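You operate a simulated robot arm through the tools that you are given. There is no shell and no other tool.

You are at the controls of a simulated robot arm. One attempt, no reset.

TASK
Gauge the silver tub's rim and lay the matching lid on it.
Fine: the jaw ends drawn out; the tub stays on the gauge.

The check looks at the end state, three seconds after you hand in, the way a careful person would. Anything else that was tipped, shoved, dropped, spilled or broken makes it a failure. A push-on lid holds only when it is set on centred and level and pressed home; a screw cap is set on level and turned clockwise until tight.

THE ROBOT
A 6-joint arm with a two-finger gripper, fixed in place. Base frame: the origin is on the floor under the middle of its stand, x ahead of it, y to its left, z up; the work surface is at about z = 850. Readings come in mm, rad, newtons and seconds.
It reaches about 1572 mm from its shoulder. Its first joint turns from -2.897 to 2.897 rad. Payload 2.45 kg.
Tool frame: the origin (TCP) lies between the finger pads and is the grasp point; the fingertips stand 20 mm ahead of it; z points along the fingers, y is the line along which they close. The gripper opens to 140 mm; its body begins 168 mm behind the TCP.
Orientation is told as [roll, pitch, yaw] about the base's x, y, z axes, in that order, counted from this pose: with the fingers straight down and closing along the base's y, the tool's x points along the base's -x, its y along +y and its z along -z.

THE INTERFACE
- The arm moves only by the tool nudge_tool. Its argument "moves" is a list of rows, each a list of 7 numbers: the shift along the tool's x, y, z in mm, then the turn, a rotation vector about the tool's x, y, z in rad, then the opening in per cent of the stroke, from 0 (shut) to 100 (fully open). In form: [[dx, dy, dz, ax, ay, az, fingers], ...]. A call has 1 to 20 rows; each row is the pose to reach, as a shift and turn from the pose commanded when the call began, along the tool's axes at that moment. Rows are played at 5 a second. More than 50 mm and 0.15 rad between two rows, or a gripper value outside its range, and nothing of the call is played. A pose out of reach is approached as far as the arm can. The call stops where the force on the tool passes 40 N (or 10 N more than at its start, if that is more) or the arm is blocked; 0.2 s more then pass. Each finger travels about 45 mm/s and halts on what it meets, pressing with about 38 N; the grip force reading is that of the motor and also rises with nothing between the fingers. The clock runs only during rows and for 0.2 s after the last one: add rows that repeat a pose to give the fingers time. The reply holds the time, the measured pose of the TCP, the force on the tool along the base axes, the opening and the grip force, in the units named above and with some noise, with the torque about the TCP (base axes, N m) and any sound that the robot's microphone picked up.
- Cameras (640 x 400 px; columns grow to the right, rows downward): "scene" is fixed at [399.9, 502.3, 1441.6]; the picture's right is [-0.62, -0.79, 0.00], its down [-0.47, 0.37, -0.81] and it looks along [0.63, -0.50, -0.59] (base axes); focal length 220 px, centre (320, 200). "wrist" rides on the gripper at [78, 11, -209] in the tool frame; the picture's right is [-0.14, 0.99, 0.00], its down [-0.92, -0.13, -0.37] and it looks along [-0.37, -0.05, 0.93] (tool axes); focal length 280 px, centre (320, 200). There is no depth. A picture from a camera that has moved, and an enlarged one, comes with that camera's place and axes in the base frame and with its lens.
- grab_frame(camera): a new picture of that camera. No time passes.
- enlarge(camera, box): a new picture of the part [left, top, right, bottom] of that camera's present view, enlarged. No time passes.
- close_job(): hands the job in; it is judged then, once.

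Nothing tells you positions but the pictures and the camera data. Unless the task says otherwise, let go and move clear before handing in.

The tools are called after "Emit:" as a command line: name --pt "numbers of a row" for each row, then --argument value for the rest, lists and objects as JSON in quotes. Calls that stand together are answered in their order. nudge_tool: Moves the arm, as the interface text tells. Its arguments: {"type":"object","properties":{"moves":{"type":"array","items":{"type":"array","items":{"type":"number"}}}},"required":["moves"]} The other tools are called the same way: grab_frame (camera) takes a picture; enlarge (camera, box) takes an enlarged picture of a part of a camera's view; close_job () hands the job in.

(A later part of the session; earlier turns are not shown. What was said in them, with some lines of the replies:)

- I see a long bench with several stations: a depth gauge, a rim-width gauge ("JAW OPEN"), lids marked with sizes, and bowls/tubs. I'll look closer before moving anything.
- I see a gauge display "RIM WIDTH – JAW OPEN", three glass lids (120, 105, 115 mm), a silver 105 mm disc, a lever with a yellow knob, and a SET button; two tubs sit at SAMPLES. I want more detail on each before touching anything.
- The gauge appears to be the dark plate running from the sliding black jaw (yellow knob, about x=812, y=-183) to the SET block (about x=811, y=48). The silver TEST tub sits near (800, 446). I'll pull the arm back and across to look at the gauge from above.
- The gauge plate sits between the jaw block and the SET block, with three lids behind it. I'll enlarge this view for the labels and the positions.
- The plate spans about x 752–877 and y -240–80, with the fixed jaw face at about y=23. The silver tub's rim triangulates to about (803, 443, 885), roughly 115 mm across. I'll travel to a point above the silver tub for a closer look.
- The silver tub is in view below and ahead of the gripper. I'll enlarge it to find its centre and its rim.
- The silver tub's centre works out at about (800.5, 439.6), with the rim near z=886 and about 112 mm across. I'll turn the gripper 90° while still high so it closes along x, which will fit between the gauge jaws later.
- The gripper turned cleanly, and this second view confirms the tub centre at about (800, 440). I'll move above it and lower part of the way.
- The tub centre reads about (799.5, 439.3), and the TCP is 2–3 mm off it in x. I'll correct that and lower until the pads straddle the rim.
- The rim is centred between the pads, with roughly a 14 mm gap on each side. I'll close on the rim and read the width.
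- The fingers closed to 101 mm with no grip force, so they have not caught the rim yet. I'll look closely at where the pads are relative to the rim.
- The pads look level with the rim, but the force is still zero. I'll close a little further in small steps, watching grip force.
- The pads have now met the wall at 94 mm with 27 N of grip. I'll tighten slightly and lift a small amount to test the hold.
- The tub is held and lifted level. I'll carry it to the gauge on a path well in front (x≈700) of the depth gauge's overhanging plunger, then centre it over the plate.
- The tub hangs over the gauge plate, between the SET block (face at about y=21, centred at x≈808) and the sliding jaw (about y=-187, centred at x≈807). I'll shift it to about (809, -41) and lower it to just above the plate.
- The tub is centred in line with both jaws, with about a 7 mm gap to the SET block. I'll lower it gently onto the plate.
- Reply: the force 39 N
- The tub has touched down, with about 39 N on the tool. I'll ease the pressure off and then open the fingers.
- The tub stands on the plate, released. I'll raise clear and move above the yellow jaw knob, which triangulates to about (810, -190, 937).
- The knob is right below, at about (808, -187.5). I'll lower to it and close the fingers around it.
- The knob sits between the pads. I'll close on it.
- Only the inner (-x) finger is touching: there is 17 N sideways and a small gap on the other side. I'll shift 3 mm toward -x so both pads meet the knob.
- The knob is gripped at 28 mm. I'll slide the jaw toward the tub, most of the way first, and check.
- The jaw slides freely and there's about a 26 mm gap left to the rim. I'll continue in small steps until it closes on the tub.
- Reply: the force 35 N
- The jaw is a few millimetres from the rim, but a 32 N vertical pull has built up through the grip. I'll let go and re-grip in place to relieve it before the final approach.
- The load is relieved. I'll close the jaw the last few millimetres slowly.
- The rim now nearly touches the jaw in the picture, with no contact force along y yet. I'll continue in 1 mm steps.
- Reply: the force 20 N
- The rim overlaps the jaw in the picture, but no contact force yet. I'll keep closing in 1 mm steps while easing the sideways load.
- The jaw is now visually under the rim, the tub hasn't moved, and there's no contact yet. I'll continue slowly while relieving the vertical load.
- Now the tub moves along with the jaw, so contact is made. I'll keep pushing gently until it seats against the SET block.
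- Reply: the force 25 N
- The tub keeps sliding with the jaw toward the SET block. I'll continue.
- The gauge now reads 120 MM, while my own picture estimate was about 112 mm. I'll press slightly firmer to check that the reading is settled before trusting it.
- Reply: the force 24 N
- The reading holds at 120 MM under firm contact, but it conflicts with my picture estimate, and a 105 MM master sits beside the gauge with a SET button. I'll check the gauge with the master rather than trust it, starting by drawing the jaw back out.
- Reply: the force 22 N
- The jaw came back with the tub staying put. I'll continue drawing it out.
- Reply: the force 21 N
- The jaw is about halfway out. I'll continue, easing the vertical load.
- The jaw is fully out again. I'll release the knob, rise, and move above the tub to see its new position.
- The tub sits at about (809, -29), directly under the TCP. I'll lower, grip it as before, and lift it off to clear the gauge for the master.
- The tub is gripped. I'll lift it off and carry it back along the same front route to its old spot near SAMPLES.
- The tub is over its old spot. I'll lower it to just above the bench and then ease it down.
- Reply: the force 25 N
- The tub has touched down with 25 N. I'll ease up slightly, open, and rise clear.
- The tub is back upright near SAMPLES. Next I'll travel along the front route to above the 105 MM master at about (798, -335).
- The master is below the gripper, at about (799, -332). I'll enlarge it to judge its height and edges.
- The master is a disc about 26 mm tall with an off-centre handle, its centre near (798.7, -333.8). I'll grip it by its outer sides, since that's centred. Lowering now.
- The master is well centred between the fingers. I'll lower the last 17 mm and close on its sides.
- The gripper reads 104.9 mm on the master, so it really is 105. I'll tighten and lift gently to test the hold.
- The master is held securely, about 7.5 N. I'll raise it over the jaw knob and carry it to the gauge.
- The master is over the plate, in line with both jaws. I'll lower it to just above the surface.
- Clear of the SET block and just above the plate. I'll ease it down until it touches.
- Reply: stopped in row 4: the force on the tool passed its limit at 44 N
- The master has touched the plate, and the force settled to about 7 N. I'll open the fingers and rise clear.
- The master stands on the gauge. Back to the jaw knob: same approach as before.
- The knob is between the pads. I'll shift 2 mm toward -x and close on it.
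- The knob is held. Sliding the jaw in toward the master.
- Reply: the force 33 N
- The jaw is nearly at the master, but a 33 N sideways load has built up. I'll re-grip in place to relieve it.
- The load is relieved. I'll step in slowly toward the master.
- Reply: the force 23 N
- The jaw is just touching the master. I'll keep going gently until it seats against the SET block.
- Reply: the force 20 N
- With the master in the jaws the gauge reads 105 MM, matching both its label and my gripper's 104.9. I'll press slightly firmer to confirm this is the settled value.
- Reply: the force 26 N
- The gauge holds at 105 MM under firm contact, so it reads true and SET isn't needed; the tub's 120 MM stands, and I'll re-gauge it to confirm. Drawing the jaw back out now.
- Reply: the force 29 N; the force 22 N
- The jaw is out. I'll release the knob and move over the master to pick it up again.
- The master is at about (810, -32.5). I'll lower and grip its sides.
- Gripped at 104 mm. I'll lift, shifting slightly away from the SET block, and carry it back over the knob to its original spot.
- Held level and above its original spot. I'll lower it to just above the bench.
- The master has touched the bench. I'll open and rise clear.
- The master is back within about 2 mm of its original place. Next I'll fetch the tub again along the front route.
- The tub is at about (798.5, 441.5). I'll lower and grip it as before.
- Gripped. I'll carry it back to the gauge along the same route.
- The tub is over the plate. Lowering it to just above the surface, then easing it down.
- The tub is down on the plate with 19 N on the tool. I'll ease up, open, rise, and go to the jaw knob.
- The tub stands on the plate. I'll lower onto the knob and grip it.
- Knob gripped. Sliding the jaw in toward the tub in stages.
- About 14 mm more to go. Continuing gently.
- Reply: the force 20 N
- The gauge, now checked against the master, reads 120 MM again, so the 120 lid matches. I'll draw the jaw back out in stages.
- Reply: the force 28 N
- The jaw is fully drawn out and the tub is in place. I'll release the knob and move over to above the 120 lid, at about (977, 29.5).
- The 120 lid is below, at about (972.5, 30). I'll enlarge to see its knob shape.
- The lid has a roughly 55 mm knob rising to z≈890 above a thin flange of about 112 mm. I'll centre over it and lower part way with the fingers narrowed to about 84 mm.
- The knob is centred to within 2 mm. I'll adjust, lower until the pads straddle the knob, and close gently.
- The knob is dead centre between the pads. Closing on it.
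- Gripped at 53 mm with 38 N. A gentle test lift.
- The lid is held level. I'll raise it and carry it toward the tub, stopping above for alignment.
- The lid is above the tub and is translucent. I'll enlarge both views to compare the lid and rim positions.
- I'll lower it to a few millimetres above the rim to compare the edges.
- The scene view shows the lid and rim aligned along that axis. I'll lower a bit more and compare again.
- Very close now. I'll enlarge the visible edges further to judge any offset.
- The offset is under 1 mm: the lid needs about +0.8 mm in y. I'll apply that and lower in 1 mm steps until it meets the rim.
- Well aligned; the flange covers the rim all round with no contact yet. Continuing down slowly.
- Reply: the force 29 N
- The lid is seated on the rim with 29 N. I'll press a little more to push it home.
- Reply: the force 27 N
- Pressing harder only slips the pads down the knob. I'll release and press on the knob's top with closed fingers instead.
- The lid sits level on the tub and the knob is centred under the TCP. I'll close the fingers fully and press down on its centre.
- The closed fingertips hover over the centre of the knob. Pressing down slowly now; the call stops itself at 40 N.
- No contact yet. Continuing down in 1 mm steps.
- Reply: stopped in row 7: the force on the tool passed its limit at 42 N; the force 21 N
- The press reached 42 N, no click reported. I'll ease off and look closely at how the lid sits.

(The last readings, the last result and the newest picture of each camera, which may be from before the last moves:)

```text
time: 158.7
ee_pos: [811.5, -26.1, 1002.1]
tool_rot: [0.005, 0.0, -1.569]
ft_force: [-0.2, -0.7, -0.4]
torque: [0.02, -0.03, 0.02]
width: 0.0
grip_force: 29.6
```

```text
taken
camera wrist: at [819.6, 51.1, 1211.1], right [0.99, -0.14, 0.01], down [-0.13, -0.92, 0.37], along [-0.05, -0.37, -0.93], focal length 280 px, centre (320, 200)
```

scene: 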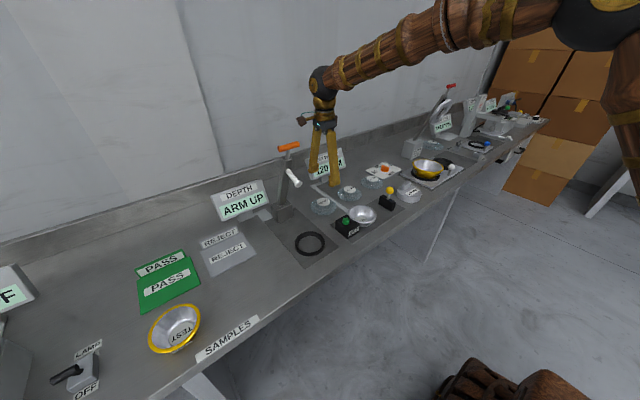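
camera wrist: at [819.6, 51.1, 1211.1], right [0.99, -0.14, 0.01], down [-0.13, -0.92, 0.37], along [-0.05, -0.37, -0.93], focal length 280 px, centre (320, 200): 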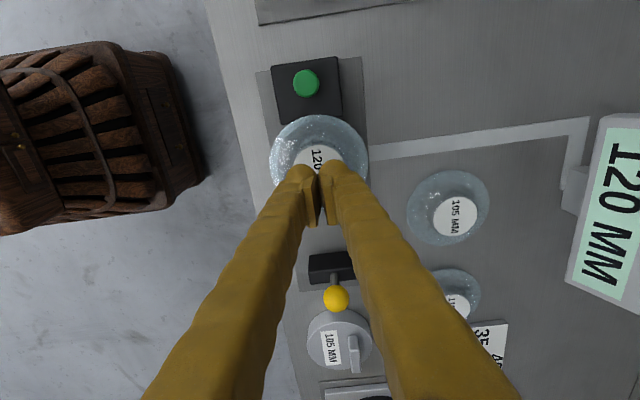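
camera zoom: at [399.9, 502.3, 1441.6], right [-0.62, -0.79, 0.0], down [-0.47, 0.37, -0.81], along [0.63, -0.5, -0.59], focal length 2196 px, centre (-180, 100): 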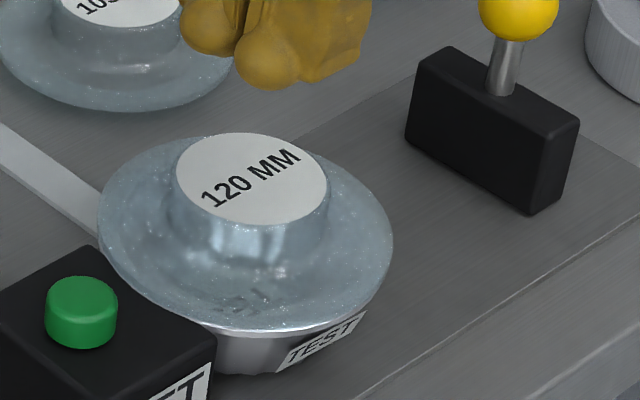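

The lid looks flush on the rim, with the same height as before the press. I'll move the gripper aside for an unobstructed check from above.

Emit:
nudge_tool --pt "0 0 -30 0 0 0 0" --pt "-40 0 -60 0 0 0 10" --pt "-80 0 -60 0 0 0 20" --pt "-115 0 -60 0 0 0 30" --pt "-115 0 -60 0 0 0 40" --pt "-115 0 -60 0 0 0 40"

Emit:
grab_frame --camera "wrist"

Emit:
enlarge --camera "scene" --box '[350, 200, 390, 230]'

Emit:
grab_frame --camera "scene"

```text
time: 160.1
ee_pos: [809.7, -140.4, 1063.5]
tool_rot: [0.004, 0.002, -1.569]
ft_force: [0.2, -0.2, 0.0]
torque: [0.02, 0.01, 0.04]
width: 55.7
grip_force: 0.1
```

```text
taken
camera wrist: at [817.5, -63.0, 1272.3], right [0.99, -0.14, 0.01], down [-0.13, -0.92, 0.37], along [-0.05, -0.37, -0.93], focal length 280 px, centre (320, 200)
```

wrist: 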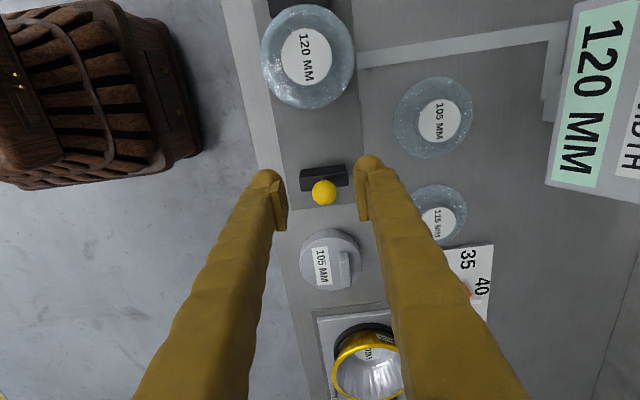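

```text
13.33 times, centred on (370, 215) of scene
camera zoom: at [399.9, 502.3, 1441.6], right [-0.62, -0.79, 0.0], down [-0.47, 0.37, -0.81], along [0.63, -0.5, -0.59], focal length 2928 px, centre (-347, 0)
```

zoom: 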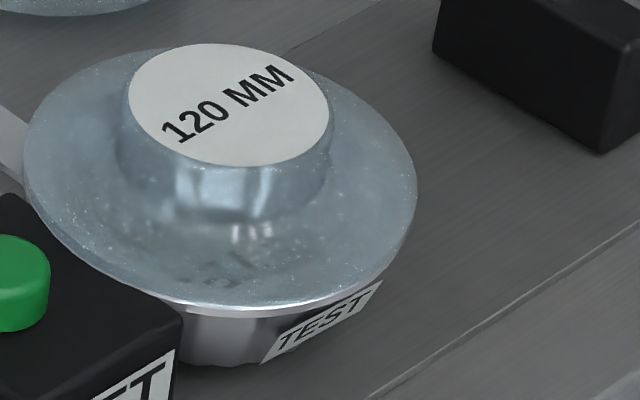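

```text
taken
```

scene: 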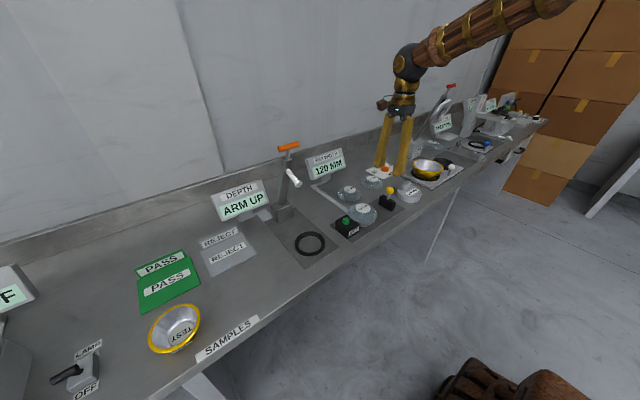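

The 120 lid sits centred, level and flush on the silver tub; the jaw is out, the master is back, and the other lids are untouched. I'll raise the arm well clear before handing in.

Emit:
nudge_tool --pt "0 0 -35 0 0 0 50" --pt "0 0 -75 0 0 0 60" --pt "-20 -10 -115 0 0 0 70" --pt "-50 -20 -150 0 0 0 80" --pt "-80 -25 -175 0 0 0 90" --pt "-80 -25 -175 0 0 0 90" --pt "-80 -25 -175 0 0 0 90"

Emit:
grab_frame --camera "scene"

Emit:
enlarge --camera "scene" --box '[290, 140, 450, 250]'

Emit:
grab_frame --camera "wrist"

```text
time: 161.7
ee_pos: [785.5, -217.6, 1236.7]
tool_rot: [0.006, 0.0, -1.568]
ft_force: [-0.2, 0.2, 0.4]
torque: [-0.01, 0.01, -0.01]
width: 125.7
grip_force: 0.0
```

```text
taken
```

scene: 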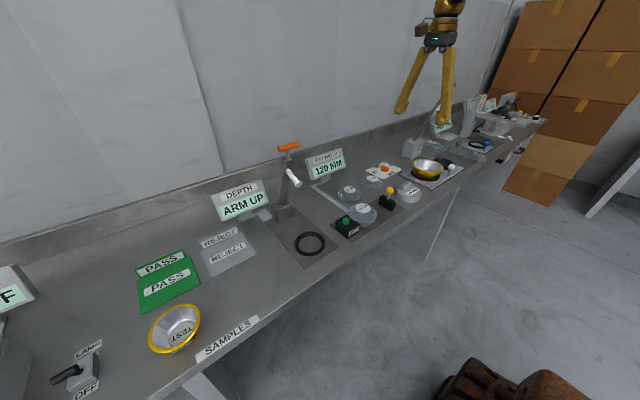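

```text
3.64 times, centred on (370, 195) of scene
camera zoom: at [399.9, 502.3, 1441.6], right [-0.62, -0.79, 0.0], down [-0.47, 0.37, -0.81], along [0.63, -0.5, -0.59], focal length 798 px, centre (138, 218)
```

zoom: 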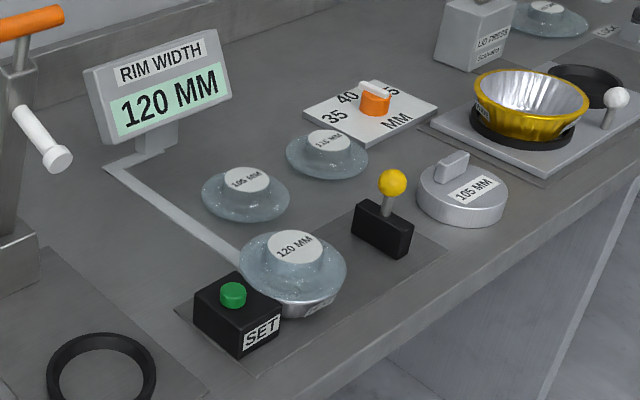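

```text
taken
camera wrist: at [792.8, -141.3, 1445.1], right [0.99, -0.14, 0.01], down [-0.13, -0.92, 0.37], along [-0.05, -0.37, -0.93], focal length 280 px, centre (320, 200)
```

wrist: 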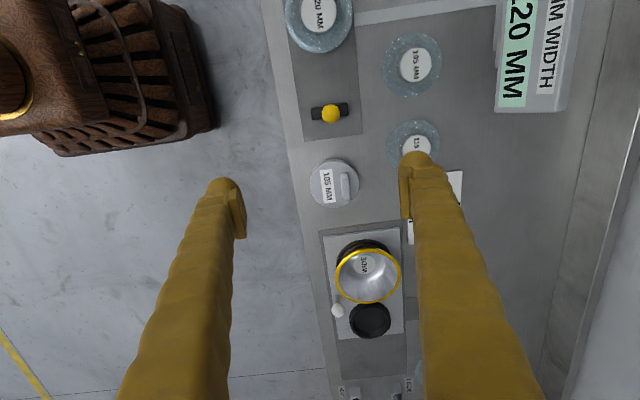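

The final view shows the 120 lid flush and level on the silver tub on the gauge. The jaw is drawn out, the display reads 120 MM, everything else is in place and the arm is clear. Handing in.

Emit:
close_job

```text
The job is handed in.
```

The silver tub gauged at 120 MM, and the 120 MM lid is now laid on it, centred and level. I've handed the job in but haven't seen the verdict.

- **Gauge reading:** the first reading was 120 MM, but from the pictures I had estimated about 112 mm. I put the 105 MM master in the gauge and it read 105, so I left SET alone. I then gauged the tub again and it read 120 again.
- **Lid:** I set it on the rim and pressed the top of its knob until the force passed 40 N. It did not move further and I heard no click. I did not test the hold by lifting it.
- **How things were left:**
  - The tub is on the gauge and the jaw is drawn out.
  - The master is back within about 2 mm of where it was.
  - I didn't touch the other lids or stations.
  - The gripper is open and clear of the bench.
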